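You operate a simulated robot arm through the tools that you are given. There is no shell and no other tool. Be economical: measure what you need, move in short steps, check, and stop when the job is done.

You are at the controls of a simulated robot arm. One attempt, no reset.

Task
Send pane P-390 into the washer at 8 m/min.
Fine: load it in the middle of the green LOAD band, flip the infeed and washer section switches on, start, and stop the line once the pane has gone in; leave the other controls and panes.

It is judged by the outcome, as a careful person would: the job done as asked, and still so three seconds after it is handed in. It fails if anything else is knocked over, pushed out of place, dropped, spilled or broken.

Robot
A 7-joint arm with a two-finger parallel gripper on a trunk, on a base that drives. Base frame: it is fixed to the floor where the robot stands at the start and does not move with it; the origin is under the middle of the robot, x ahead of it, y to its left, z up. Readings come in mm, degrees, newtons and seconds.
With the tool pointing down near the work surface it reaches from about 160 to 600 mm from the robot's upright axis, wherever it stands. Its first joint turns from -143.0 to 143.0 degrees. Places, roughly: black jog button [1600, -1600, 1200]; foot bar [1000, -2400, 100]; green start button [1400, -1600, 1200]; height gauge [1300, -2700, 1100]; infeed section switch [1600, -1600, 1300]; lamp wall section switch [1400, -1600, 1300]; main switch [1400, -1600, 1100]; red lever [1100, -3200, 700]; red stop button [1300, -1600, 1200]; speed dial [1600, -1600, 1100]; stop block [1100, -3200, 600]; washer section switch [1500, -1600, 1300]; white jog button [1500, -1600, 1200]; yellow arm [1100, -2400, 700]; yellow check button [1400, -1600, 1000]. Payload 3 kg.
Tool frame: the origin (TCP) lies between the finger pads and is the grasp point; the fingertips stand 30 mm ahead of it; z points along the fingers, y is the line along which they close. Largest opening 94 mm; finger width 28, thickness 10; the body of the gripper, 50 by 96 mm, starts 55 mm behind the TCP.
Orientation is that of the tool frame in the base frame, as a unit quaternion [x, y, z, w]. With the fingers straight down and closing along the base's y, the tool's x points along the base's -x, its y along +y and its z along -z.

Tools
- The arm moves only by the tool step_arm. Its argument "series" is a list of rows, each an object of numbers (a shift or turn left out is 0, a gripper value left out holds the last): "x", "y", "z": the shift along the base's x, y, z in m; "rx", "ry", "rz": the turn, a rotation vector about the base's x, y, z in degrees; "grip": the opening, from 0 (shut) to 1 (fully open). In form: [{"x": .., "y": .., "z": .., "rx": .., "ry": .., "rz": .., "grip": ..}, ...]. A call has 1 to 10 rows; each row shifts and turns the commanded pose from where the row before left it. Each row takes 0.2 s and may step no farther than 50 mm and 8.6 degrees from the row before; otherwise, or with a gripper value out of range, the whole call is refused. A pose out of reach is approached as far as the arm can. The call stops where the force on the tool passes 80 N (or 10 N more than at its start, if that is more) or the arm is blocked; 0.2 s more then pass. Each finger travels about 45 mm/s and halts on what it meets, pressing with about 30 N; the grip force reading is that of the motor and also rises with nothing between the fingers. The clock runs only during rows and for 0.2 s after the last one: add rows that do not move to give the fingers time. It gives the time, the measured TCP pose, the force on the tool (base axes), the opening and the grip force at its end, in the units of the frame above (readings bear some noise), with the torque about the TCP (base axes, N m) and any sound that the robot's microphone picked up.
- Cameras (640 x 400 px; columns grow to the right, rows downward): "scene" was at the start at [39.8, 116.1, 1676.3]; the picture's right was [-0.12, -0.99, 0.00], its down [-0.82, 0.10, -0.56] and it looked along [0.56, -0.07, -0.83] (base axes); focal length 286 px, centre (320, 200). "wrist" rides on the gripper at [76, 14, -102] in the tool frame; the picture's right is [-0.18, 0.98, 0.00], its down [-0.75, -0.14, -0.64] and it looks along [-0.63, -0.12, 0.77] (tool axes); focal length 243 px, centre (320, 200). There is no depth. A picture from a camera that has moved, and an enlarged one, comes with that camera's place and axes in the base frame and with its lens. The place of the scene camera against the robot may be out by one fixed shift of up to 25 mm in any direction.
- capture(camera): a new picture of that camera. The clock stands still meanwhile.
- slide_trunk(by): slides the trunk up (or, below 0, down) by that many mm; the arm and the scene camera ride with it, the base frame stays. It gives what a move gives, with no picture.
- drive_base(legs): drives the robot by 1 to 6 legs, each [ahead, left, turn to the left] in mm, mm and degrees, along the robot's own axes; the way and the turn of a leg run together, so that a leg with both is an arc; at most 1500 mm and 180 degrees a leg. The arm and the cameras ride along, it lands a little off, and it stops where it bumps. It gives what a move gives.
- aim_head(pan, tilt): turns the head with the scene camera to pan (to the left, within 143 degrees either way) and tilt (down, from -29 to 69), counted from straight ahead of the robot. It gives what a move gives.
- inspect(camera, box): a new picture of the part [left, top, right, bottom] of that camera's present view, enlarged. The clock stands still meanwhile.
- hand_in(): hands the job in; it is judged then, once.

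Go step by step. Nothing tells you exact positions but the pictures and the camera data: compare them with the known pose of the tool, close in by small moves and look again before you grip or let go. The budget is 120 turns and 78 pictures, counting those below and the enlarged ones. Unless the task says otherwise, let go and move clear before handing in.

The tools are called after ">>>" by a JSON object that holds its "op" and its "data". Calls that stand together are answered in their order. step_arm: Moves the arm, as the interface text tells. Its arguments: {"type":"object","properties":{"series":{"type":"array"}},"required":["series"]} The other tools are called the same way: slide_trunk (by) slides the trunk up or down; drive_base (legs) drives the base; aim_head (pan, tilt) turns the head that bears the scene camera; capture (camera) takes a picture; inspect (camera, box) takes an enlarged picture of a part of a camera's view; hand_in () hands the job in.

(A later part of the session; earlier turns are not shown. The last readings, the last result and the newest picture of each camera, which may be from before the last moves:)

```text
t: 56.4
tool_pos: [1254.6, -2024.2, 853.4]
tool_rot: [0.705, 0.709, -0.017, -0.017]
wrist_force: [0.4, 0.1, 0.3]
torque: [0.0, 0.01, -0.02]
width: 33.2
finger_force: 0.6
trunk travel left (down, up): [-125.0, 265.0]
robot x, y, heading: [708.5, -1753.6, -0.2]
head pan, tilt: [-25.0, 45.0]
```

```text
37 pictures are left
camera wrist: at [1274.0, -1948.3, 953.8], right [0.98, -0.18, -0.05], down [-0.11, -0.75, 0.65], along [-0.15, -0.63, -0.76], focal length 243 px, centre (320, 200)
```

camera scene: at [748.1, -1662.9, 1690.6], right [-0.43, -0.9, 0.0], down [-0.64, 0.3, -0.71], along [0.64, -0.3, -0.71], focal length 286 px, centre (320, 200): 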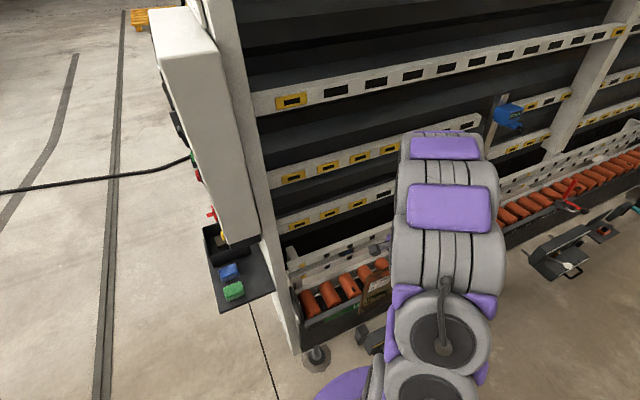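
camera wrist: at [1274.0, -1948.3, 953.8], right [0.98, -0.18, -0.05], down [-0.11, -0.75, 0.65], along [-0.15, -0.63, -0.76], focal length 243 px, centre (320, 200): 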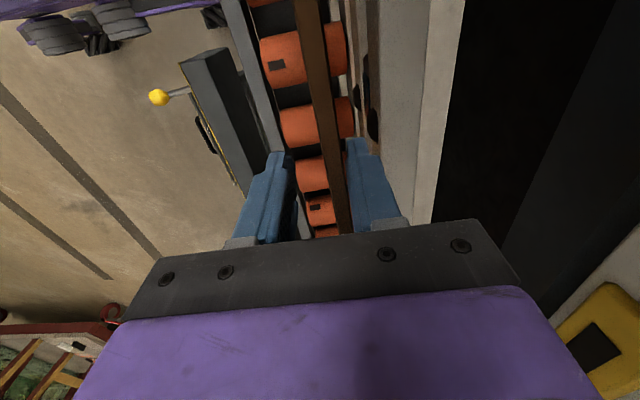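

The pane leans back on the rear finger as intended. I open further so it settles onto the strips.

>>> {"op": "step_arm", "data": {"series": [{"grip": 0.6}, {"grip": 0.8}, {"grip": 1.0}, {"grip": 1.0}, {"grip": 1.0}, {"grip": 1.0}]}}

>>> {"op": "capture", "data": {"camera": "wrist"}}

>>> {"op": "inspect", "data": {"camera": "scene", "box": [290, 220, 370, 320]}}

```text
t: 57.8
tool_pos: [1254.9, -2024.3, 853.7]
tool_rot: [0.705, 0.708, -0.017, -0.017]
wrist_force: [1.0, 0.3, 0.4]
torque: [-0.01, 0.03, 0.01]
width: 94.0
finger_force: 0.0
trunk travel left (down, up): [-125.0, 265.0]
robot x, y, heading: [708.1, -1755.8, -0.4]
head pan, tilt: [-25.0, 45.0]
```

```text
36 pictures are left
camera wrist: at [1274.0, -1948.2, 953.9], right [0.98, -0.18, -0.05], down [-0.11, -0.75, 0.65], along [-0.15, -0.63, -0.76], focal length 243 px, centre (320, 200)
```

wrist: 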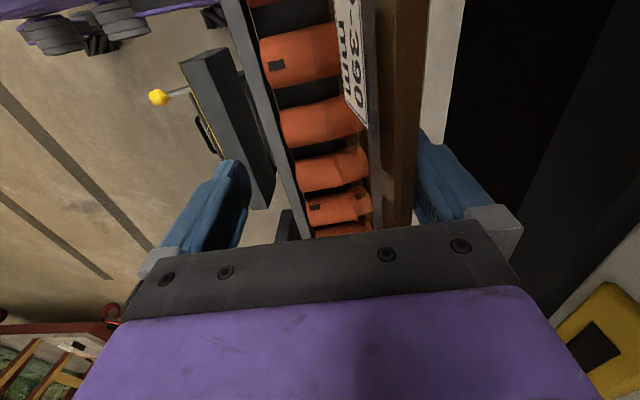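

```text
4.00 times, centred on (330, 270) of scene
camera zoom: at [748.9, -1664.8, 1690.6], right [-0.43, -0.9, 0.0], down [-0.64, 0.3, -0.7], along [0.64, -0.3, -0.71], focal length 1144 px, centre (280, -80)
```

zoom: 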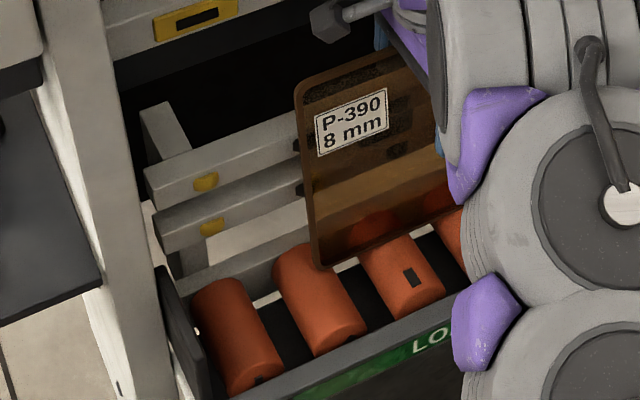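

The pane leans on the strips. I lift the gripper straight up in steps, watching force.

>>> {"op": "step_arm", "data": {"series": [{"z": 0.015}, {"z": 0.015}, {"z": 0.015}, {"z": 0.015}, {"z": 0.005}]}}

>>> {"op": "capture", "data": {"camera": "wrist"}}

```text
t: 59.0
tool_pos: [1252.6, -2026.5, 918.1]
tool_rot: [0.705, 0.709, -0.017, -0.017]
wrist_force: [0.4, -0.6, 0.6]
torque: [-0.02, 0.03, 0.03]
width: 94.1
finger_force: 0.0
trunk travel left (down, up): [-125.0, 265.0]
robot x, y, heading: [709.8, -1749.0, -0.0]
head pan, tilt: [-25.0, 45.0]
```

```text
34 pictures are left
camera wrist: at [1271.9, -1950.0, 1018.0], right [0.98, -0.18, -0.05], down [-0.1, -0.75, 0.65], along [-0.15, -0.63, -0.76], focal length 243 px, centre (320, 200)
```

wrist: 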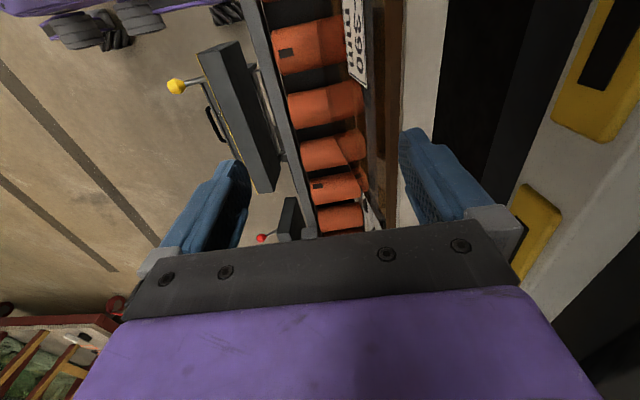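

Clear so far. I raise a bit more, back away toward the robot, and inspect how the pane sits.

>>> {"op": "step_arm", "data": {"series": [{"z": 0.015}, {"z": 0.015}, {"x": -0.04}, {"x": -0.04}, {"x": -0.04}, {"x": -0.04}, {"grip": 0.0}, {}, {}]}}

>>> {"op": "capture", "data": {"camera": "wrist"}}

>>> {"op": "inspect", "data": {"camera": "scene", "box": [280, 200, 420, 340]}}

```text
t: 61.0
tool_pos: [1092.9, -2024.1, 947.5]
tool_rot: [0.705, 0.709, -0.018, -0.017]
wrist_force: [1.0, -0.3, 0.3]
torque: [0.01, -0.01, -0.01]
width: 23.6
finger_force: 0.0
trunk travel left (down, up): [-125.0, 265.0]
robot x, y, heading: [709.4, -1749.6, -0.3]
head pan, tilt: [-25.0, 45.0]
```

```text
33 pictures are left
camera wrist: at [1112.8, -1948.2, 1048.1], right [0.98, -0.18, -0.05], down [-0.11, -0.75, 0.65], along [-0.15, -0.63, -0.76], focal length 243 px, centre (320, 200)
```

wrist: 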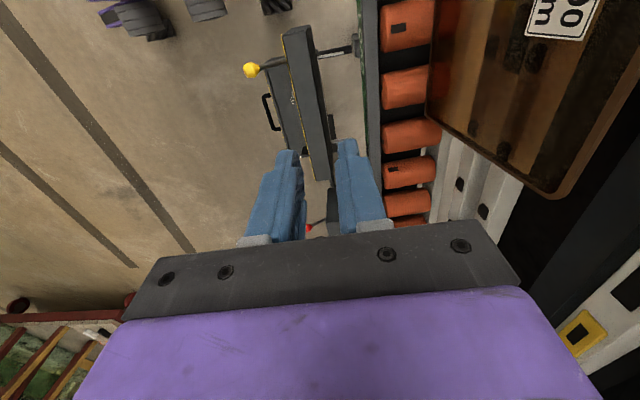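

```text
2.86 times, centred on (350, 270) of scene
camera zoom: at [747.3, -1664.7, 1690.6], right [-0.43, -0.9, 0.0], down [-0.64, 0.3, -0.71], along [0.64, -0.3, -0.71], focal length 817 px, centre (234, 0)
```

zoom: 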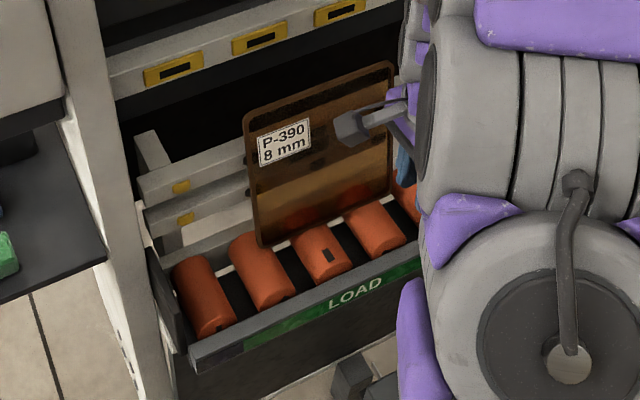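

P-390 stands on the rollers leaning on the strips, within and about centred on the LOAD band. Now I back away and drive round to the control panel (facing it from +y).

>>> {"op": "drive_base", "data": {"legs": [[-300, 0, 0], [0, 800, 0], [1020, 0, 0], [0, 0, -90]]}}

>>> {"op": "aim_head", "data": {"pan": 0, "tilt": 35}}

>>> {"op": "capture", "data": {"camera": "scene"}}

```text
t: 75.7
tool_pos: [1178.4, -1346.2, 948.4]
tool_rot: [1.0, 0.017, -0.001, -0.024]
wrist_force: [0.5, -0.5, 0.2]
torque: [-0.02, -0.01, 0.02]
width: 0.2
finger_force: 30.0
trunk travel left (down, up): [-125.0, 265.0]
robot x, y, heading: [1435.5, -953.9, -88.7]
head pan, tilt: [-25.0, 45.0]
```

```text
t: 76.5
tool_pos: [1178.3, -1346.1, 948.0]
tool_rot: [1.0, 0.018, 0.0, -0.024]
wrist_force: [-0.3, -0.4, -0.8]
torque: [-0.03, -0.02, -0.01]
width: 0.0
finger_force: 30.2
trunk travel left (down, up): [-125.0, 265.0]
robot x, y, heading: [1437.0, -951.3, -88.6]
head pan, tilt: [0.0, 35.0]
```

```text
31 pictures are left
camera scene: at [1571.3, -1024.0, 1705.4], right [-1.0, -0.02, 0.0], down [-0.01, 0.58, -0.82], along [0.02, -0.82, -0.58], focal length 286 px, centre (320, 200)
```

scene: 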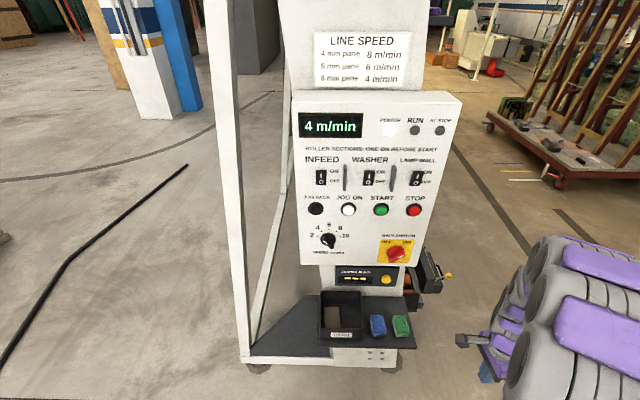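

The panel is in clear view. Zoom in to read it. (Note: the chart suggests 4 m/min for 8 mm panes, but 8 m/min was asked explicitly.)

>>> {"op": "inspect", "data": {"camera": "scene", "box": [280, 85, 470, 275]}}

```text
2.11 times, centred on (375, 180) of scene
camera zoom: at [1571.3, -1024.0, 1705.4], right [-1.0, -0.02, 0.0], down [-0.01, 0.58, -0.82], along [0.02, -0.82, -0.58], focal length 602 px, centre (204, 242)
```

zoom: 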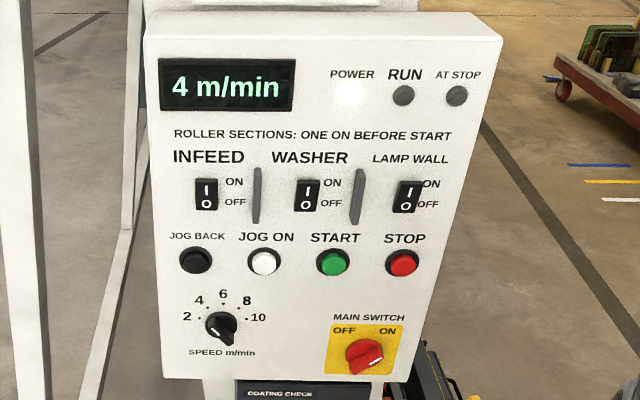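

Panel face is around y≈-1650. I turn the tool to point horizontally at the panel and bring it up in front of it.

>>> {"op": "step_arm", "data": {"series": [{"rx": -8.5, "z": 0.028, "x": 0.02}, {"rx": -8.5, "z": 0.028, "x": 0.02}, {"rx": -8.5, "z": 0.028, "x": 0.02}, {"rx": -8.5, "z": 0.028, "x": 0.02}, {"rx": -8.5, "z": 0.028, "x": 0.02}, {"rx": -8.5, "z": 0.028, "x": 0.02}, {"rx": -8.5, "z": 0.028, "x": 0.02}, {"rx": -8.5, "z": 0.028, "x": 0.02}, {"rx": -8.5, "z": 0.028, "x": 0.02}, {"rx": -8.5, "z": 0.028, "x": 0.02}]}}

>>> {"op": "step_arm", "data": {"series": [{"rx": -5, "x": 0.03}, {"x": 0.04}, {"x": 0.04, "z": 0.02}, {"x": 0.04, "z": 0.02}, {"x": 0.04, "z": 0.02}, {}]}}

>>> {"op": "capture", "data": {"camera": "wrist"}}

>>> {"op": "capture", "data": {"camera": "scene"}}

```text
t: 78.7
tool_pos: [1234.1, -1374.7, 1293.1]
tool_rot: [0.83, 0.024, 0.002, 0.558]
wrist_force: [0.0, 1.5, -0.1]
torque: [-0.03, -0.01, -0.01]
width: 0.0
finger_force: 30.0
out of reach, approached as far as the arm can: row 4, 5, 6, 7, 8, 9, 10
trunk travel left (down, up): [-125.0, 265.0]
robot x, y, heading: [1437.4, -948.9, -88.7]
head pan, tilt: [0.0, 35.0]
```

```text
t: 80.1
tool_pos: [1376.6, -1379.3, 1367.3]
tool_rot: [0.829, 0.022, 0.002, 0.559]
wrist_force: [-0.5, 0.1, 0.2]
torque: [0.0, -0.02, 0.0]
width: 0.0
finger_force: 29.7
out of reach, approached as far as the arm can: row 1, 2, 4
trunk travel left (down, up): [-125.0, 265.0]
robot x, y, heading: [1441.3, -951.3, -88.5]
head pan, tilt: [0.0, 35.0]
```

```text
29 pictures are left
camera wrist: at [1450.5, -1287.1, 1417.1], right [-0.15, -0.38, 0.91], down [-0.78, 0.62, 0.13], along [-0.61, -0.69, -0.39], focal length 243 px, centre (320, 200)
```

wrist: 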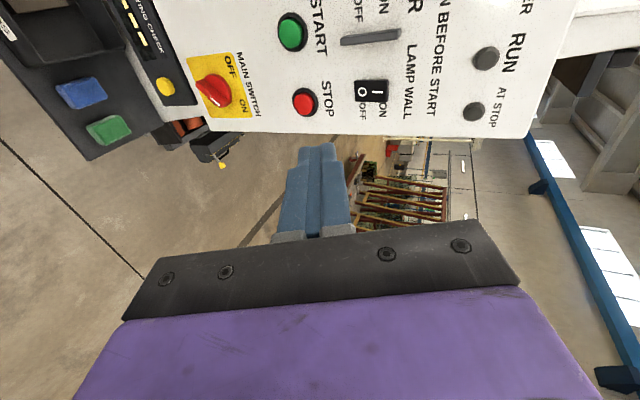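

```text
28 pictures are left
camera scene: at [1573.2, -1021.9, 1705.3], right [-1.0, -0.03, 0.0], down [-0.01, 0.57, -0.82], along [0.02, -0.82, -0.57], focal length 286 px, centre (320, 200)
```

scene: 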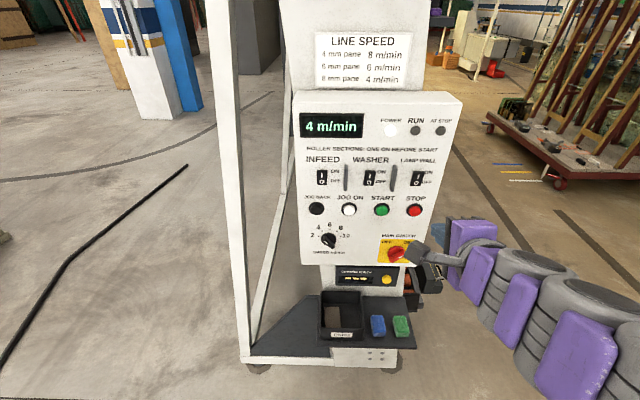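

The twist of the wrist limits pitch in this posture. I roll the tool back 90° about its own axis to its natural posture (camera on top), then level it.

>>> {"op": "step_arm", "data": {"series": [{"ry": -7.88, "rz": -3.19}, {"ry": -7.88, "rz": -3.19}, {"ry": -7.88, "rz": -3.19}, {"ry": -7.88, "rz": -3.19}, {"ry": -7.88, "rz": -3.19}, {"ry": -7.88, "rz": -3.19}, {"ry": -7.88, "rz": -3.19}, {"ry": -7.88, "rz": -3.19}, {"ry": -7.88, "rz": -3.19}, {"ry": -7.88, "rz": -3.19}]}}

```text
t: 82.3
tool_pos: [1376.4, -1383.7, 1371.5]
tool_rot: [0.617, -0.543, 0.379, 0.426]
wrist_force: [0.1, -1.0, 0.0]
torque: [0.01, 0.0, 0.0]
width: 0.0
finger_force: 30.1
trunk travel left (down, up): [-125.0, 265.0]
robot x, y, heading: [1438.2, -949.6, -88.2]
head pan, tilt: [0.0, 35.0]
```

Now reachable. Finish the roll, level the tool, and centre on the panel.

>>> {"op": "step_arm", "data": {"series": [{"ry": -6.5, "rz": -2.6}, {"rx": -7, "x": 0.02}, {"rx": -7, "x": 0.03}, {"rx": -6.5, "x": 0.02}, {"y": -0.03}, {}]}}

>>> {"op": "capture", "data": {"camera": "wrist"}}

```text
t: 83.7
tool_pos: [1435.3, -1457.6, 1434.1]
tool_rot: [0.537, -0.492, 0.465, 0.504]
wrist_force: [0.5, -0.7, 0.5]
torque: [-0.01, -0.01, 0.0]
width: 0.2
finger_force: 30.3
out of reach, approached as far as the arm can: row 1, 2, 3, 4
trunk travel left (down, up): [-125.0, 265.0]
robot x, y, heading: [1434.7, -955.0, -88.6]
head pan, tilt: [0.0, 35.0]
```

```text
27 pictures are left
camera wrist: at [1427.7, -1360.4, 1517.1], right [-0.99, 0.0, -0.1], down [0.08, 0.69, -0.72], along [0.07, -0.73, -0.69], focal length 243 px, centre (320, 200)
```

wrist: 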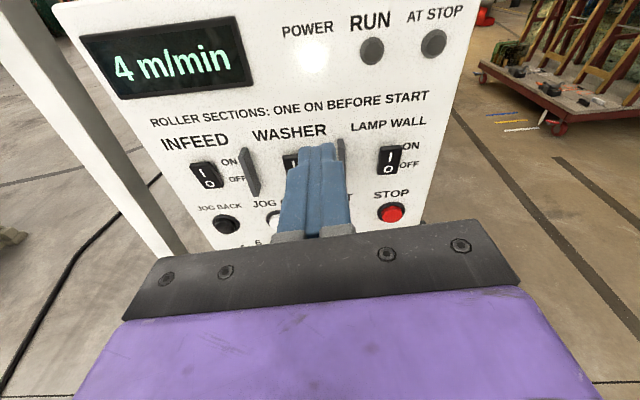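

Good view: STOP ≈ (1348,-1618,1236), switches at z≈1331 with x≈1600 (INFEED), 1480 (WASHER), 1358 (LAMP). I move in front of the INFEED switch's upper half.

>>> {"op": "step_arm", "data": {"series": [{"x": 0.04, "z": -0.022}, {"x": 0.04, "z": -0.022}, {"x": 0.04, "z": -0.022}, {"x": 0.04, "z": -0.02, "ry": 4}, {"x": 0.005, "y": -0.04}, {"y": -0.04}, {}]}}

>>> {"op": "capture", "data": {"camera": "wrist"}}

```text
t: 85.3
tool_pos: [1596.4, -1543.5, 1354.2]
tool_rot: [0.554, -0.474, 0.445, 0.521]
wrist_force: [-0.9, -0.4, 1.0]
torque: [-0.02, 0.02, 0.01]
width: 0.2
finger_force: 29.9
out of reach, approached as far as the arm can: row 2, 3
trunk travel left (down, up): [-125.0, 265.0]
robot x, y, heading: [1436.0, -951.7, -88.5]
head pan, tilt: [0.0, 35.0]
```

```text
26 pictures are left
camera wrist: at [1594.8, -1446.6, 1435.8], right [-1.0, 0.0, -0.03], down [0.02, 0.69, -0.73], along [0.02, -0.73, -0.69], focal length 243 px, centre (320, 200)
```

wrist: 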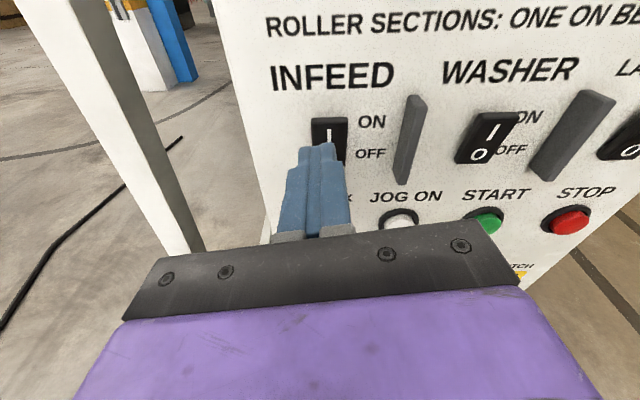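

The closed fingertips line up with the switch's upper ("1") half. I push forward in small steps.

>>> {"op": "step_arm", "data": {"series": [{"x": -0.004, "y": -0.012}, {"y": -0.012}, {"y": -0.008}, {"y": -0.005}]}}

```text
t: 86.3
tool_pos: [1593.1, -1575.0, 1357.0]
tool_rot: [0.552, -0.474, 0.446, 0.521]
wrist_force: [-6.8, 49.6, -15.2]
torque: [1.22, 0.04, -0.19]
width: 0.1
finger_force: 30.1
trunk travel left (down, up): [-125.0, 265.0]
robot x, y, heading: [1436.2, -951.5, -88.6]
head pan, tilt: [0.0, 35.0]
```

Contact with 50 N. I back off and check the switch.

>>> {"op": "step_arm", "data": {"series": [{"y": 0.03}, {"y": 0.03, "z": 0.02}, {}]}}

>>> {"op": "inspect", "data": {"camera": "wrist", "box": [240, 40, 560, 240]}}

```text
t: 87.1
tool_pos: [1590.6, -1522.2, 1375.5]
tool_rot: [0.552, -0.475, 0.444, 0.521]
wrist_force: [-0.4, 0.4, 0.2]
torque: [-0.01, 0.02, -0.02]
width: 0.0
finger_force: 30.5
trunk travel left (down, up): [-125.0, 265.0]
robot x, y, heading: [1440.1, -950.0, -88.7]
head pan, tilt: [0.0, 35.0]
```

```text
2.00 times, centred on (400, 140) of wrist
camera zoom: at [1588.1, -1425.8, 1458.2], right [-1.0, 0.0, -0.03], down [0.03, 0.69, -0.72], along [0.02, -0.73, -0.69], focal length 485 px, centre (160, 320)
```

zoom: 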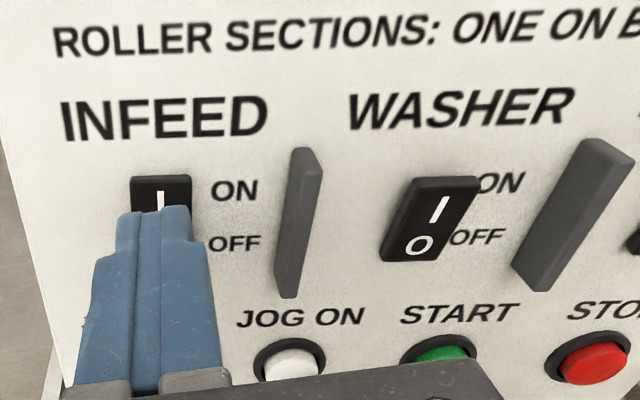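

>>> {"op": "inspect", "data": {"camera": "scene", "box": [290, 140, 450, 240]}}

```text
4.00 times, centred on (370, 190) of scene
camera zoom: at [1572.3, -1023.9, 1705.4], right [-1.0, -0.03, 0.0], down [-0.01, 0.57, -0.82], along [0.02, -0.82, -0.57], focal length 1144 px, centre (120, 240)
```

zoom: 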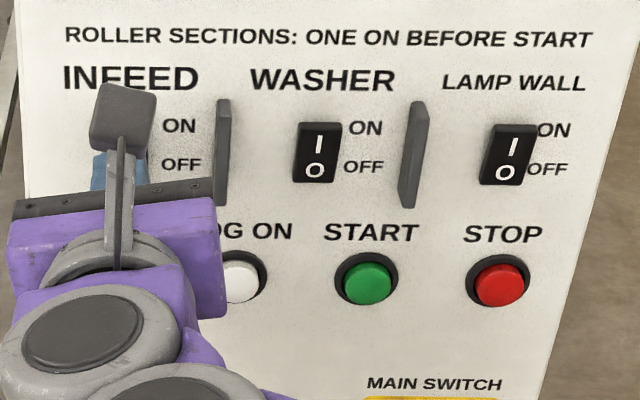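

I move over in front of the WASHER switch (x≈1468), well back from the fins, and look at both.

>>> {"op": "step_arm", "data": {"series": [{"y": 0.02, "x": -0.03}, {"x": -0.04}, {"x": -0.04}, {"x": -0.012, "z": -0.01}, {}]}}

>>> {"op": "capture", "data": {"camera": "wrist"}}

>>> {"op": "inspect", "data": {"camera": "scene", "box": [290, 140, 450, 240]}}

```text
t: 88.3
tool_pos: [1474.4, -1507.2, 1361.9]
tool_rot: [0.554, -0.474, 0.443, 0.521]
wrist_force: [0.0, -0.7, -0.6]
torque: [0.02, 0.0, -0.02]
width: 0.0
finger_force: 30.3
trunk travel left (down, up): [-125.0, 265.0]
robot x, y, heading: [1443.0, -953.3, -88.4]
head pan, tilt: [0.0, 35.0]
```

```text
23 pictures are left
camera wrist: at [1471.5, -1410.1, 1445.5], right [-1.0, 0.0, -0.03], down [0.02, 0.69, -0.72], along [0.02, -0.72, -0.69], focal length 243 px, centre (320, 200)
```

wrist: 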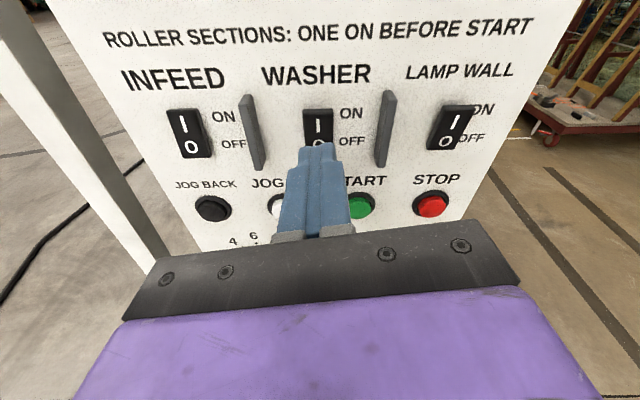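

```text
4.00 times, centred on (370, 190) of scene
camera zoom: at [1578.6, -1022.7, 1704.9], right [-1.0, -0.03, 0.0], down [-0.02, 0.57, -0.82], along [0.02, -0.82, -0.57], focal length 1144 px, centre (120, 240)
```

zoom: 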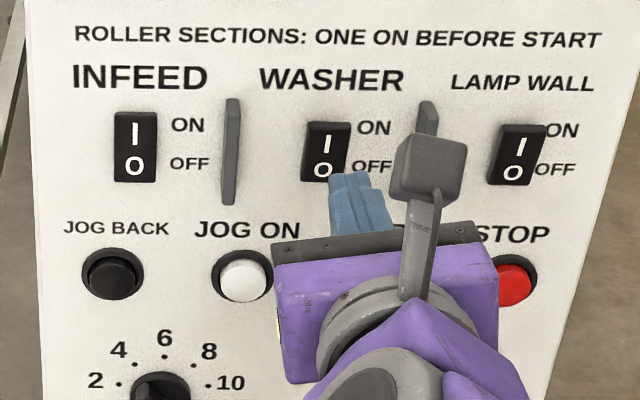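

INFEED has flipped (its top is now recessed compared with the others). Now press WASHER the same way.

>>> {"op": "step_arm", "data": {"series": [{"y": -0.03, "z": -0.008}, {"y": -0.022}, {"y": -0.012}, {"y": -0.008}, {"y": -0.005}]}}

>>> {"op": "step_arm", "data": {"series": [{"y": 0.03}, {"y": 0.04, "z": 0.01}, {}]}}

>>> {"op": "inspect", "data": {"camera": "scene", "box": [290, 140, 450, 240]}}

```text
t: 89.5
tool_pos: [1471.7, -1575.0, 1357.4]
tool_rot: [0.552, -0.474, 0.446, 0.52]
wrist_force: [0.0, 37.2, -12.0]
torque: [0.97, -0.07, 0.05]
width: 0.1
finger_force: 30.0
trunk travel left (down, up): [-125.0, 265.0]
robot x, y, heading: [1437.4, -951.3, -88.4]
head pan, tilt: [0.0, 35.0]
```

```text
t: 90.3
tool_pos: [1471.6, -1516.5, 1364.9]
tool_rot: [0.554, -0.474, 0.444, 0.52]
wrist_force: [1.2, 0.5, 0.5]
torque: [0.0, 0.01, -0.01]
width: 0.0
finger_force: 30.2
trunk travel left (down, up): [-125.0, 265.0]
robot x, y, heading: [1438.2, -953.1, -88.5]
head pan, tilt: [0.0, 35.0]
```

```text
4.00 times, centred on (370, 190) of scene
camera zoom: at [1574.6, -1023.9, 1705.2], right [-1.0, -0.03, 0.0], down [-0.01, 0.57, -0.82], along [0.02, -0.82, -0.58], focal length 1144 px, centre (120, 240)
```

zoom: 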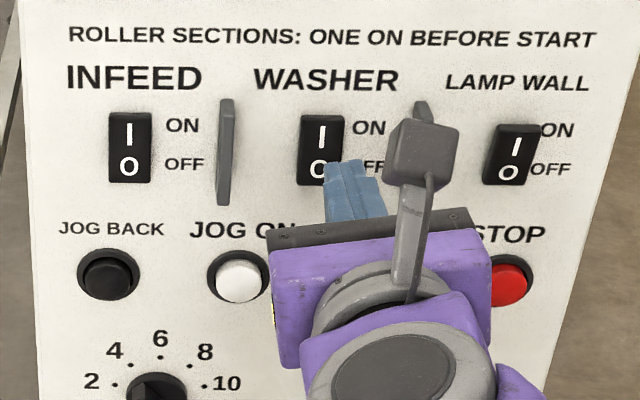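

Both section switches are on. Now I go down in front of the speed dial (≈1573, z≈1134), opening the fingers.

>>> {"op": "step_arm", "data": {"series": [{"y": 0.03, "x": 0.03, "grip": 0.6}, {"x": 0.03, "z": -0.035}, {"x": 0.03, "z": -0.035}, {"x": 0.01, "z": -0.045}, {"z": -0.045}, {"z": -0.045}, {}]}}

>>> {"op": "capture", "data": {"camera": "wrist"}}

```text
t: 91.9
tool_pos: [1594.0, -1542.9, 1190.1]
tool_rot: [0.553, -0.474, 0.444, 0.521]
wrist_force: [-0.5, -0.3, -0.1]
torque: [-0.03, 0.01, -0.01]
width: 56.2
finger_force: 0.0
out of reach, approached as far as the arm can: row 1, 2, 3, 4, 5, 6
trunk travel left (down, up): [-125.0, 265.0]
robot x, y, heading: [1440.1, -952.9, -88.5]
head pan, tilt: [0.0, 35.0]
```

```text
20 pictures are left
camera wrist: at [1592.2, -1445.0, 1271.8], right [-1.0, 0.0, -0.03], down [0.02, 0.69, -0.72], along [0.02, -0.73, -0.69], focal length 243 px, centre (320, 200)
```

wrist: 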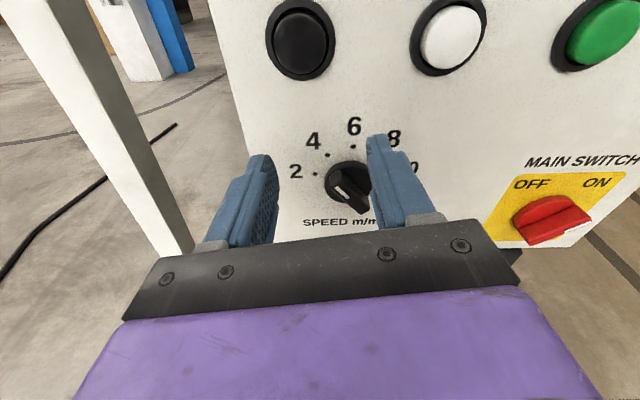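

>>> {"op": "inspect", "data": {"camera": "wrist", "box": [280, 105, 430, 235]}}

```text
3.08 times, centred on (355, 170) of wrist
camera zoom: at [1592.2, -1445.0, 1271.8], right [-1.0, 0.0, -0.03], down [0.02, 0.69, -0.72], along [0.02, -0.73, -0.69], focal length 746 px, centre (212, 292)
```

zoom: 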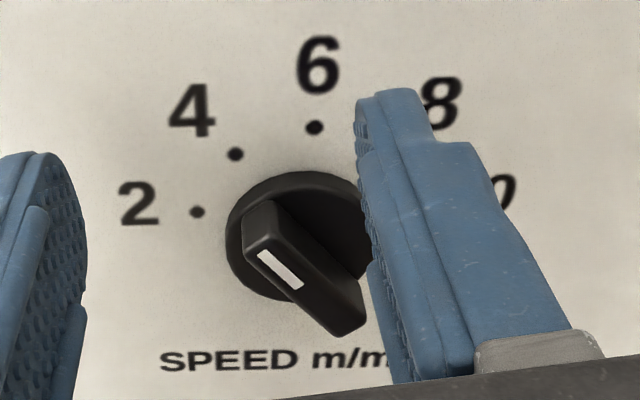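

The dial's ridge points at 4 (about 41° left of top); a 4→8 turn is roughly 80° clockwise. The arm is cramped here, so I back the base 120 mm, then roll the tool to match the ridge.

>>> {"op": "drive_base", "data": {"legs": [[-120, 0, 0]]}}

>>> {"op": "step_arm", "data": {"series": [{"ry": 8, "x": -0.01, "z": -0.02}, {"ry": 8, "x": -0.008, "z": -0.02}, {"ry": 8, "z": -0.02}, {"ry": 8}, {"y": -0.03}, {"y": -0.03}, {"y": -0.03}, {}]}}

>>> {"op": "capture", "data": {"camera": "wrist"}}

```text
t: 93.2
tool_pos: [1590.6, -1421.8, 1190.0]
tool_rot: [0.554, -0.473, 0.445, 0.52]
wrist_force: [0.0, 0.2, 0.2]
torque: [0.03, 0.0, -0.01]
width: 56.5
finger_force: 0.1
trunk travel left (down, up): [-125.0, 265.0]
robot x, y, heading: [1434.1, -828.5, -88.3]
head pan, tilt: [0.0, 35.0]
```

```text
t: 95.0
tool_pos: [1575.6, -1517.4, 1131.3]
tool_rot: [0.655, -0.312, 0.275, 0.631]
wrist_force: [0.4, 0.1, -0.2]
torque: [-0.01, -0.03, 0.02]
width: 56.4
finger_force: 0.0
out of reach, approached as far as the arm can: row 1, 2
trunk travel left (down, up): [-125.0, 265.0]
robot x, y, heading: [1437.9, -827.2, -88.6]
head pan, tilt: [0.0, 35.0]
```

```text
18 pictures are left
camera wrist: at [1617.9, -1420.4, 1202.5], right [-0.86, 0.0, 0.51], down [-0.37, 0.69, -0.63], along [-0.35, -0.73, -0.59], focal length 243 px, centre (320, 200)
```

wrist: 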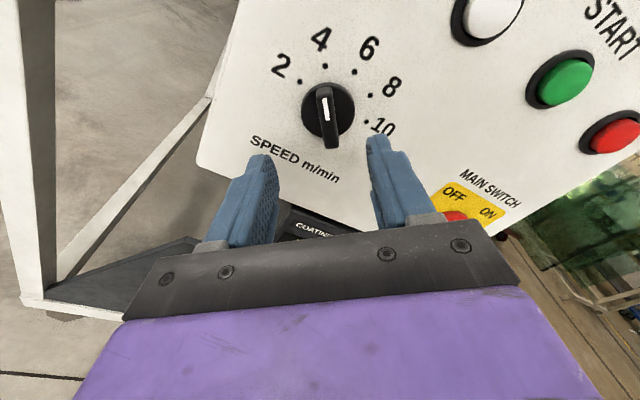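

The ridge is now vertical in the gripper's frame, between the fingers; ridge front ≈ y -1586, centre (1571, 1136). I align and advance.

>>> {"op": "step_arm", "data": {"series": [{"x": -0.003, "z": 0.006}, {"y": -0.02}, {"y": -0.02}, {"y": -0.014}, {}]}}

>>> {"op": "capture", "data": {"camera": "wrist"}}

```text
t: 96.2
tool_pos: [1574.5, -1573.1, 1136.0]
tool_rot: [0.655, -0.312, 0.274, 0.631]
wrist_force: [-0.8, 0.5, 0.2]
torque: [0.01, 0.0, 0.02]
width: 56.2
finger_force: 0.1
trunk travel left (down, up): [-125.0, 265.0]
robot x, y, heading: [1436.4, -829.2, -88.5]
head pan, tilt: [0.0, 35.0]
```

```text
17 pictures are left
camera wrist: at [1617.3, -1476.5, 1207.4], right [-0.86, 0.0, 0.5], down [-0.36, 0.69, -0.63], along [-0.35, -0.73, -0.59], focal length 243 px, centre (320, 200)
```

wrist: 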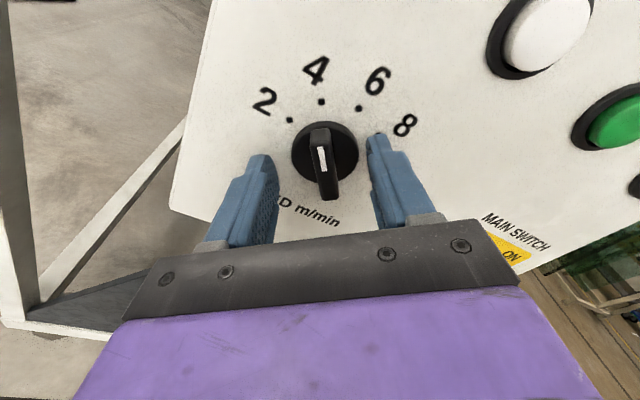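

Ridge centred between the fingers. I close on it and turn clockwise a first part, then read the display.

>>> {"op": "step_arm", "data": {"series": [{"grip": 0}, {"grip": 0}, {"grip": 0}, {"grip": 0}]}}

>>> {"op": "step_arm", "data": {"series": [{"ry": -8}, {"ry": -8}, {"ry": -8}, {"ry": -8}, {"ry": -8}, {"ry": -8}, {}]}}

>>> {"op": "capture", "data": {"camera": "scene"}}

```text
t: 97.2
tool_pos: [1572.9, -1574.5, 1138.7]
tool_rot: [0.653, -0.313, 0.275, 0.632]
wrist_force: [-4.2, -3.9, 11.3]
torque: [-0.23, 0.02, -0.68]
width: 11.8
finger_force: 39.8
trunk travel left (down, up): [-125.0, 265.0]
robot x, y, heading: [1435.9, -830.6, -88.6]
head pan, tilt: [0.0, 35.0]
```

```text
t: 98.8
tool_pos: [1569.6, -1573.2, 1138.7]
tool_rot: [-0.484, 0.542, -0.519, -0.45]
wrist_force: [-9.5, -13.4, 33.6]
torque: [-0.86, 0.0, -0.61]
width: 11.7
finger_force: 44.9
trunk travel left (down, up): [-125.0, 265.0]
robot x, y, heading: [1430.5, -830.0, -88.4]
head pan, tilt: [0.0, 35.0]
```

```text
16 pictures are left
camera scene: at [1566.3, -900.1, 1706.1], right [-1.0, -0.03, 0.0], down [-0.01, 0.57, -0.82], along [0.02, -0.82, -0.57], focal length 286 px, centre (320, 200)
```

scene: 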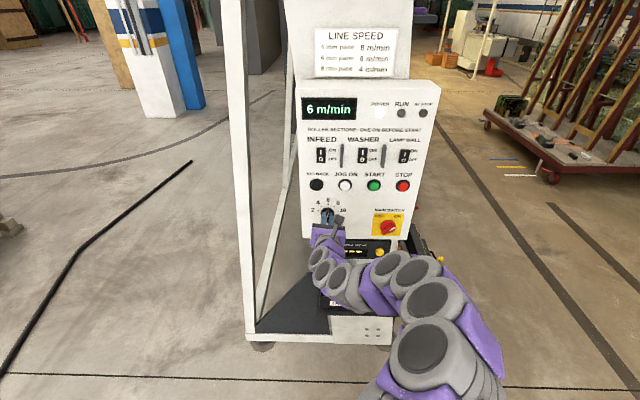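

Display reads 6 m/min; it turns with the grip. I ease the side load and turn about 33° more.

>>> {"op": "step_arm", "data": {"series": [{"z": 0.003}, {"ry": -8}, {"ry": -8}, {"ry": -8}, {"ry": -8}, {}]}}

>>> {"op": "inspect", "data": {"camera": "scene", "box": [290, 75, 450, 255]}}

```text
t: 100.2
tool_pos: [1565.5, -1565.4, 1140.9]
tool_rot: [-0.325, 0.655, -0.622, -0.28]
wrist_force: [-33.0, -24.4, -64.7]
torque: [1.59, 0.5, -0.8]
width: 11.4
finger_force: 45.4
out of reach, approached as far as the arm can: row 5
trunk travel left (down, up): [-125.0, 265.0]
robot x, y, heading: [1433.9, -829.9, -88.7]
head pan, tilt: [0.0, 35.0]
```

```text
2.22 times, centred on (370, 165) of scene
camera zoom: at [1555.9, -926.6, 1704.4], right [-1.0, -0.03, -0.01], down [-0.01, 0.59, -0.81], along [0.03, -0.81, -0.59], focal length 635 px, centre (209, 278)
```

zoom: 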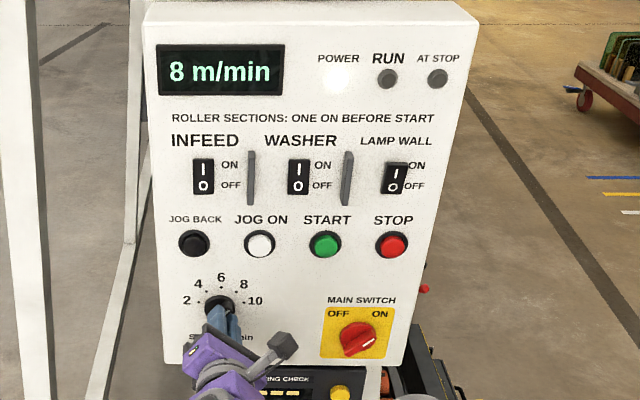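

Display shows 8 m/min. Some load has built up, so I open the fingers at once and back straight out.

>>> {"op": "step_arm", "data": {"series": [{"grip": 0.6}, {"grip": 0.6}, {"grip": 0.6}, {"grip": 0.6}]}}

>>> {"op": "step_arm", "data": {"series": [{"y": 0.02}, {"y": 0.02}, {"y": 0.02}, {"y": 0.02, "grip": 0}, {}]}}

>>> {"op": "capture", "data": {"camera": "scene"}}

```text
t: 101.2
tool_pos: [1573.7, -1558.2, 1153.7]
tool_rot: [-0.325, 0.646, -0.629, -0.285]
wrist_force: [-0.1, 0.0, -0.3]
torque: [0.02, -0.01, 0.0]
width: 56.3
finger_force: 0.1
trunk travel left (down, up): [-125.0, 265.0]
robot x, y, heading: [1436.4, -829.0, -88.4]
head pan, tilt: [0.0, 35.0]
```

```text
t: 102.4
tool_pos: [1575.2, -1478.0, 1152.1]
tool_rot: [-0.324, 0.645, -0.631, -0.283]
wrist_force: [0.3, -0.8, 0.7]
torque: [-0.02, -0.01, 0.04]
width: 3.8
finger_force: 0.2
trunk travel left (down, up): [-125.0, 265.0]
robot x, y, heading: [1433.5, -829.7, -88.6]
head pan, tilt: [0.0, 35.0]
```

```text
14 pictures are left
camera scene: at [1574.8, -903.7, 1704.9], right [-1.0, -0.03, 0.0], down [-0.02, 0.58, -0.82], along [0.02, -0.82, -0.58], focal length 286 px, centre (320, 200)
```

scene: 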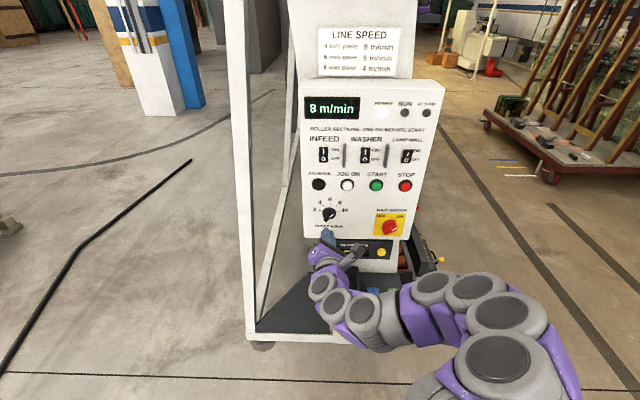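

Speed is set at 8. Now I roll the tool back and move in front of the START button (≈1435, 1236).

>>> {"op": "step_arm", "data": {"series": [{"ry": 8, "x": -0.03, "z": 0.017}, {"ry": 8, "x": -0.03, "z": 0.017}, {"ry": 8, "x": -0.03, "z": 0.017}, {"ry": 8, "x": -0.03, "z": 0.017}, {"ry": 7, "x": -0.02, "z": 0.018}, {}]}}

>>> {"op": "capture", "data": {"camera": "wrist"}}

```text
t: 103.8
tool_pos: [1432.9, -1479.7, 1240.1]
tool_rot: [0.518, -0.513, 0.487, 0.481]
wrist_force: [-0.3, 0.0, 0.4]
torque: [0.03, 0.02, 0.02]
width: 0.1
finger_force: 30.8
trunk travel left (down, up): [-125.0, 265.0]
robot x, y, heading: [1429.8, -830.9, -88.5]
head pan, tilt: [0.0, 35.0]
```

```text
13 pictures are left
camera wrist: at [1417.9, -1383.0, 1321.4], right [-0.98, 0.0, -0.19], down [0.14, 0.69, -0.71], along [0.13, -0.72, -0.68], focal length 243 px, centre (320, 200)
```

wrist: 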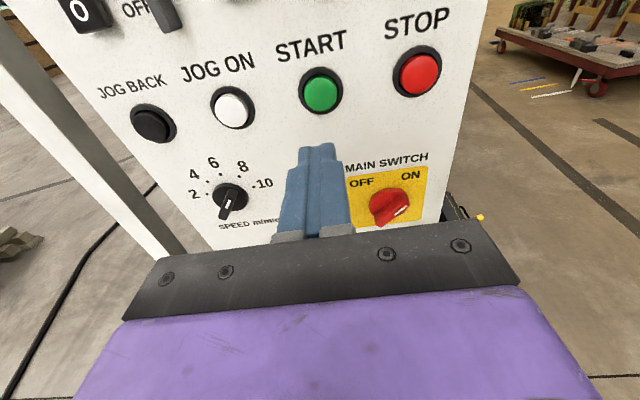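

Fingertips line up with START. I press it now and then watch the clock.

>>> {"op": "step_arm", "data": {"series": [{"y": -0.04}, {"y": -0.035}, {"y": -0.012}, {"y": -0.006}, {"y": -0.005}]}}

```text
t: 105.0
tool_pos: [1434.6, -1576.9, 1239.4]
tool_rot: [0.517, -0.514, 0.487, 0.481]
wrist_force: [-0.1, 4.2, -1.1]
torque: [0.03, 0.0, 0.03]
width: 0.1
finger_force: 30.2
trunk travel left (down, up): [-125.0, 265.0]
robot x, y, heading: [1434.4, -829.1, -88.1]
head pan, tilt: [0.0, 35.0]
heard: click
```

A click: START pressed. I back off and shift in front of STOP, checking the RUN lamp.

>>> {"op": "step_arm", "data": {"series": [{"y": 0.04}, {"y": 0.025, "x": -0.02}, {"x": -0.035}, {"x": -0.032}]}}

>>> {"op": "capture", "data": {"camera": "scene"}}

>>> {"op": "capture", "data": {"camera": "wrist"}}

```text
t: 106.0
tool_pos: [1347.7, -1512.0, 1239.6]
tool_rot: [0.516, -0.515, 0.487, 0.481]
wrist_force: [0.5, 0.4, -0.1]
torque: [-0.02, 0.0, 0.02]
width: 0.1
finger_force: 29.8
trunk travel left (down, up): [-125.0, 265.0]
robot x, y, heading: [1435.0, -828.5, -88.7]
head pan, tilt: [0.0, 35.0]
```

```text
12 pictures are left
camera scene: at [1568.1, -903.1, 1705.5], right [-1.0, -0.03, 0.0], down [-0.01, 0.57, -0.82], along [0.02, -0.82, -0.58], focal length 286 px, centre (320, 200)
```

scene: 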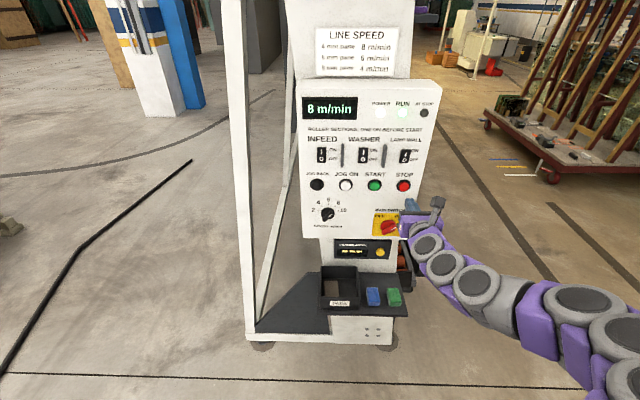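

```text
11 pictures are left
camera wrist: at [1331.6, -1414.4, 1320.3], right [-0.98, 0.0, -0.19], down [0.14, 0.69, -0.71], along [0.13, -0.72, -0.68], focal length 243 px, centre (320, 200)
```

wrist: 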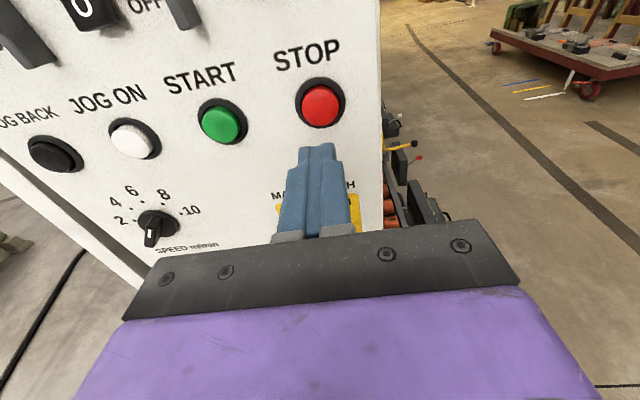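

RUN is lit. I wait at STOP while the pane travels (133 mm/s, about 3 m to the entrance, so ~24 s).

>>> {"op": "step_arm", "data": {"series": [{}, {}, {}, {}, {}, {}, {}, {}, {}, {}]}}

>>> {"op": "step_arm", "data": {"series": [{}, {}, {}, {}, {}, {}, {}, {}, {}, {}]}}

>>> {"op": "step_arm", "data": {"series": [{}, {}, {}, {}, {}, {}, {}, {}, {}, {}]}}

>>> {"op": "step_arm", "data": {"series": [{}, {}, {}, {}, {}, {}, {}, {}, {}, {}]}}

>>> {"op": "inspect", "data": {"camera": "scene", "box": [290, 75, 450, 265]}}

```text
t: 108.2
tool_pos: [1349.2, -1510.5, 1239.7]
tool_rot: [0.517, -0.514, 0.487, 0.481]
wrist_force: [0.0, -0.1, 0.4]
torque: [0.0, -0.01, 0.01]
width: 0.0
finger_force: 29.8
trunk travel left (down, up): [-125.0, 265.0]
robot x, y, heading: [1435.0, -834.9, -88.5]
head pan, tilt: [0.0, 35.0]
```

```text
t: 110.4
tool_pos: [1348.1, -1512.0, 1239.3]
tool_rot: [0.516, -0.514, 0.487, 0.482]
wrist_force: [0.3, -0.1, 0.0]
torque: [-0.01, 0.01, -0.01]
width: 0.2
finger_force: 29.9
trunk travel left (down, up): [-125.0, 265.0]
robot x, y, heading: [1434.4, -828.5, -88.7]
head pan, tilt: [0.0, 35.0]
```

```text
t: 112.6
tool_pos: [1348.7, -1510.9, 1239.5]
tool_rot: [0.517, -0.514, 0.487, 0.481]
wrist_force: [0.3, 0.9, 0.3]
torque: [-0.01, 0.01, 0.0]
width: 0.0
finger_force: 29.7
trunk travel left (down, up): [-125.0, 265.0]
robot x, y, heading: [1435.1, -832.8, -88.6]
head pan, tilt: [0.0, 35.0]
```

```text
t: 114.8
tool_pos: [1348.3, -1512.3, 1238.2]
tool_rot: [0.517, -0.515, 0.486, 0.481]
wrist_force: [0.3, 0.7, 0.1]
torque: [0.01, 0.02, -0.01]
width: 0.0
finger_force: 30.0
trunk travel left (down, up): [-125.0, 265.0]
robot x, y, heading: [1435.3, -830.9, -88.4]
head pan, tilt: [0.0, 35.0]
```

```text
2.11 times, centred on (370, 170) of scene
camera zoom: at [1569.4, -903.3, 1705.4], right [-1.0, -0.03, 0.0], down [-0.01, 0.57, -0.82], along [0.02, -0.82, -0.58], focal length 602 px, centre (215, 263)
```

zoom: 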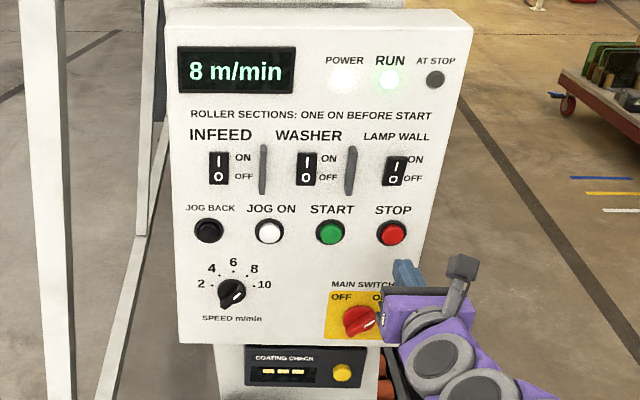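

Still running normally. Continue waiting to about t=131 s.

>>> {"op": "step_arm", "data": {"series": [{}, {}, {}, {}, {}, {}, {}, {}, {}, {}]}}

>>> {"op": "step_arm", "data": {"series": [{}, {}, {}, {}, {}, {}, {}, {}, {}, {}]}}

>>> {"op": "step_arm", "data": {"series": [{}, {}, {}, {}, {}, {}, {}, {}, {}, {}]}}

>>> {"op": "step_arm", "data": {"series": [{}, {}, {}, {}, {}, {}, {}, {}, {}, {}]}}

>>> {"op": "step_arm", "data": {"series": [{}, {}, {}, {}, {}, {}, {}, {}, {}, {}]}}

>>> {"op": "step_arm", "data": {"series": [{}, {}, {}, {}, {}, {}, {}, {}, {}, {}]}}

>>> {"op": "step_arm", "data": {"series": [{}, {}, {"y": -0.04}, {"y": -0.012}, {"y": -0.006}, {"y": -0.006}, {"y": -0.004}]}}

```text
t: 117.0
tool_pos: [1348.0, -1511.8, 1239.5]
tool_rot: [0.517, -0.514, 0.487, 0.481]
wrist_force: [-0.5, 0.3, 0.5]
torque: [0.0, 0.01, 0.03]
width: 0.0
finger_force: 30.5
trunk travel left (down, up): [-125.0, 265.0]
robot x, y, heading: [1435.4, -826.4, -88.4]
head pan, tilt: [0.0, 35.0]
```

```text
t: 119.2
tool_pos: [1348.0, -1511.4, 1238.2]
tool_rot: [0.517, -0.514, 0.487, 0.481]
wrist_force: [-0.2, 0.2, 0.5]
torque: [0.0, 0.0, -0.02]
width: 0.0
finger_force: 30.0
trunk travel left (down, up): [-125.0, 265.0]
robot x, y, heading: [1435.2, -831.3, -88.6]
head pan, tilt: [0.0, 35.0]
```

```text
t: 121.4
tool_pos: [1348.8, -1511.6, 1238.8]
tool_rot: [0.516, -0.514, 0.487, 0.482]
wrist_force: [-0.5, -0.9, 0.1]
torque: [0.0, -0.03, -0.02]
width: 0.0
finger_force: 29.9
trunk travel left (down, up): [-125.0, 265.0]
robot x, y, heading: [1434.0, -831.4, -88.5]
head pan, tilt: [0.0, 35.0]
```

```text
t: 123.6
tool_pos: [1347.1, -1513.1, 1238.3]
tool_rot: [0.516, -0.514, 0.487, 0.482]
wrist_force: [-0.1, 0.7, -0.2]
torque: [0.0, -0.01, -0.02]
width: 0.0
finger_force: 30.1
trunk travel left (down, up): [-125.0, 265.0]
robot x, y, heading: [1435.4, -828.1, -88.4]
head pan, tilt: [0.0, 35.0]
```

```text
t: 125.8
tool_pos: [1349.4, -1511.2, 1240.0]
tool_rot: [0.516, -0.514, 0.487, 0.481]
wrist_force: [-0.4, -0.6, -0.1]
torque: [0.03, -0.02, 0.01]
width: 0.0
finger_force: 30.3
trunk travel left (down, up): [-125.0, 265.0]
robot x, y, heading: [1435.7, -830.1, -88.5]
head pan, tilt: [0.0, 35.0]
```

```text
t: 128.0
tool_pos: [1349.1, -1511.8, 1239.2]
tool_rot: [0.517, -0.514, 0.487, 0.481]
wrist_force: [0.0, -0.5, 0.1]
torque: [0.02, -0.02, 0.02]
width: 0.0
finger_force: 30.3
trunk travel left (down, up): [-125.0, 265.0]
robot x, y, heading: [1435.0, -831.7, -88.5]
head pan, tilt: [0.0, 35.0]
```

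```text
t: 129.6
tool_pos: [1346.5, -1578.2, 1241.6]
tool_rot: [0.517, -0.514, 0.488, 0.481]
wrist_force: [-0.4, 3.6, 0.8]
torque: [-0.1, 0.01, -0.02]
width: 0.1
finger_force: 29.6
trunk travel left (down, up): [-125.0, 265.0]
robot x, y, heading: [1434.2, -833.0, -88.4]
head pan, tilt: [0.0, 35.0]
heard: click
```

STOP clicked at about 129.5 s. I back off, check the lamp, and then drive to where I can see the washer entrance.

>>> {"op": "step_arm", "data": {"series": [{"y": 0.03}, {"y": 0.03}, {}]}}

>>> {"op": "inspect", "data": {"camera": "scene", "box": [290, 75, 450, 265]}}

>>> {"op": "drive_base", "data": {"legs": [[-250, 0, 0], [0, -1000, 0], [1200, 0, 0]]}}

>>> {"op": "aim_head", "data": {"pan": 12, "tilt": 15}}

>>> {"op": "capture", "data": {"camera": "scene"}}

```text
t: 130.4
tool_pos: [1346.1, -1515.6, 1239.5]
tool_rot: [0.516, -0.514, 0.487, 0.481]
wrist_force: [-0.3, -0.4, 0.3]
torque: [-0.02, 0.01, 0.0]
width: 0.3
finger_force: 29.3
trunk travel left (down, up): [-125.0, 265.0]
robot x, y, heading: [1434.7, -829.0, -88.7]
head pan, tilt: [0.0, 35.0]
```

```text
2.11 times, centred on (370, 170) of scene
camera zoom: at [1569.4, -903.6, 1705.4], right [-1.0, -0.03, 0.0], down [-0.01, 0.58, -0.82], along [0.02, -0.82, -0.58], focal length 602 px, centre (215, 263)
```

zoom: 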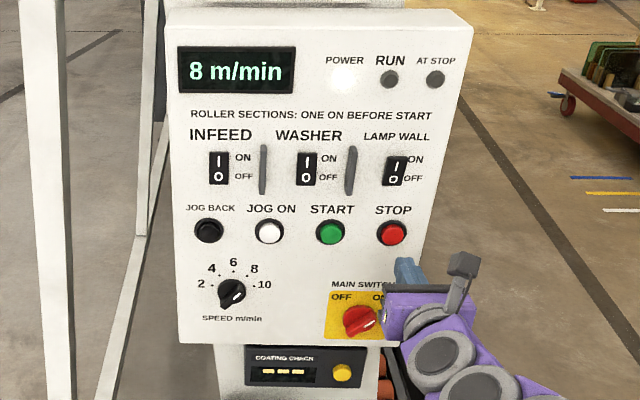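

```text
t: 142.7
tool_pos: [374.0, -2496.0, 1239.1]
tool_rot: [0.518, -0.514, 0.488, 0.48]
wrist_force: [-0.4, 0.0, -0.1]
torque: [0.04, 0.0, 0.01]
width: 0.0
finger_force: 29.8
trunk travel left (down, up): [-125.0, 265.0]
robot x, y, heading: [462.7, -1813.2, -88.3]
head pan, tilt: [0.0, 35.0]
```

```text
t: 143.5
tool_pos: [373.8, -2497.0, 1241.3]
tool_rot: [0.516, -0.513, 0.488, 0.482]
wrist_force: [0.0, -1.0, -1.1]
torque: [-0.01, -0.02, 0.04]
width: 0.3
finger_force: 30.0
trunk travel left (down, up): [-125.0, 265.0]
robot x, y, heading: [461.1, -1807.6, -88.0]
head pan, tilt: [12.0, 15.0]
```

```text
8 pictures are left
camera scene: at [614.4, -1886.5, 1737.3], right [-0.97, -0.24, 0.0], down [-0.06, 0.25, -0.97], along [0.23, -0.94, -0.26], focal length 286 px, centre (320, 200)
```

scene: 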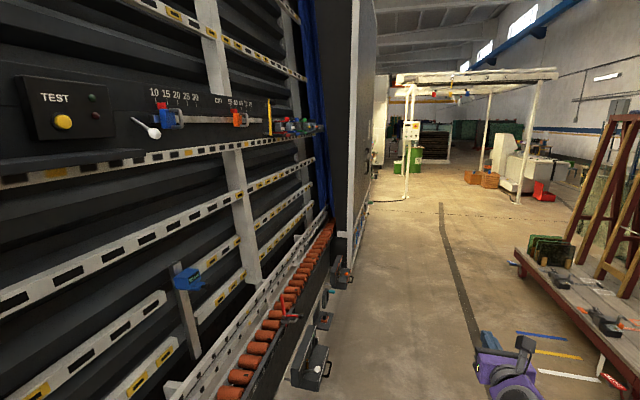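

RUN is off. I zoom on the conveyor up to the washer's curtain.

>>> {"op": "inspect", "data": {"camera": "scene", "box": [240, 160, 400, 340]}}

>>> {"op": "inspect", "data": {"camera": "scene", "box": [295, 190, 375, 250]}}

```text
2.22 times, centred on (320, 250) of scene
camera zoom: at [614.4, -1886.5, 1737.3], right [-0.97, -0.24, 0.0], down [-0.06, 0.25, -0.97], along [0.23, -0.94, -0.26], focal length 635 px, centre (320, 89)
```

zoom: 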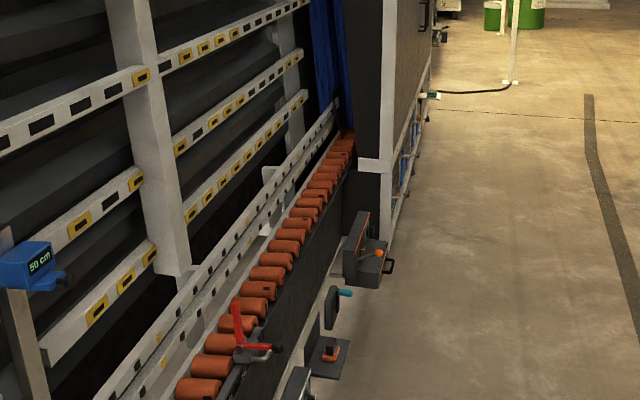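

```text
6.67 times, centred on (335, 220) of scene
camera zoom: at [614.4, -1886.5, 1737.3], right [-0.97, -0.24, 0.0], down [-0.06, 0.25, -0.97], along [0.23, -0.94, -0.26], focal length 1906 px, centre (220, 67)
```

zoom: 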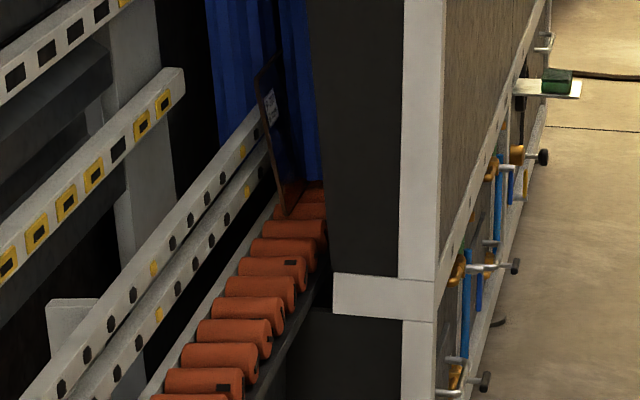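

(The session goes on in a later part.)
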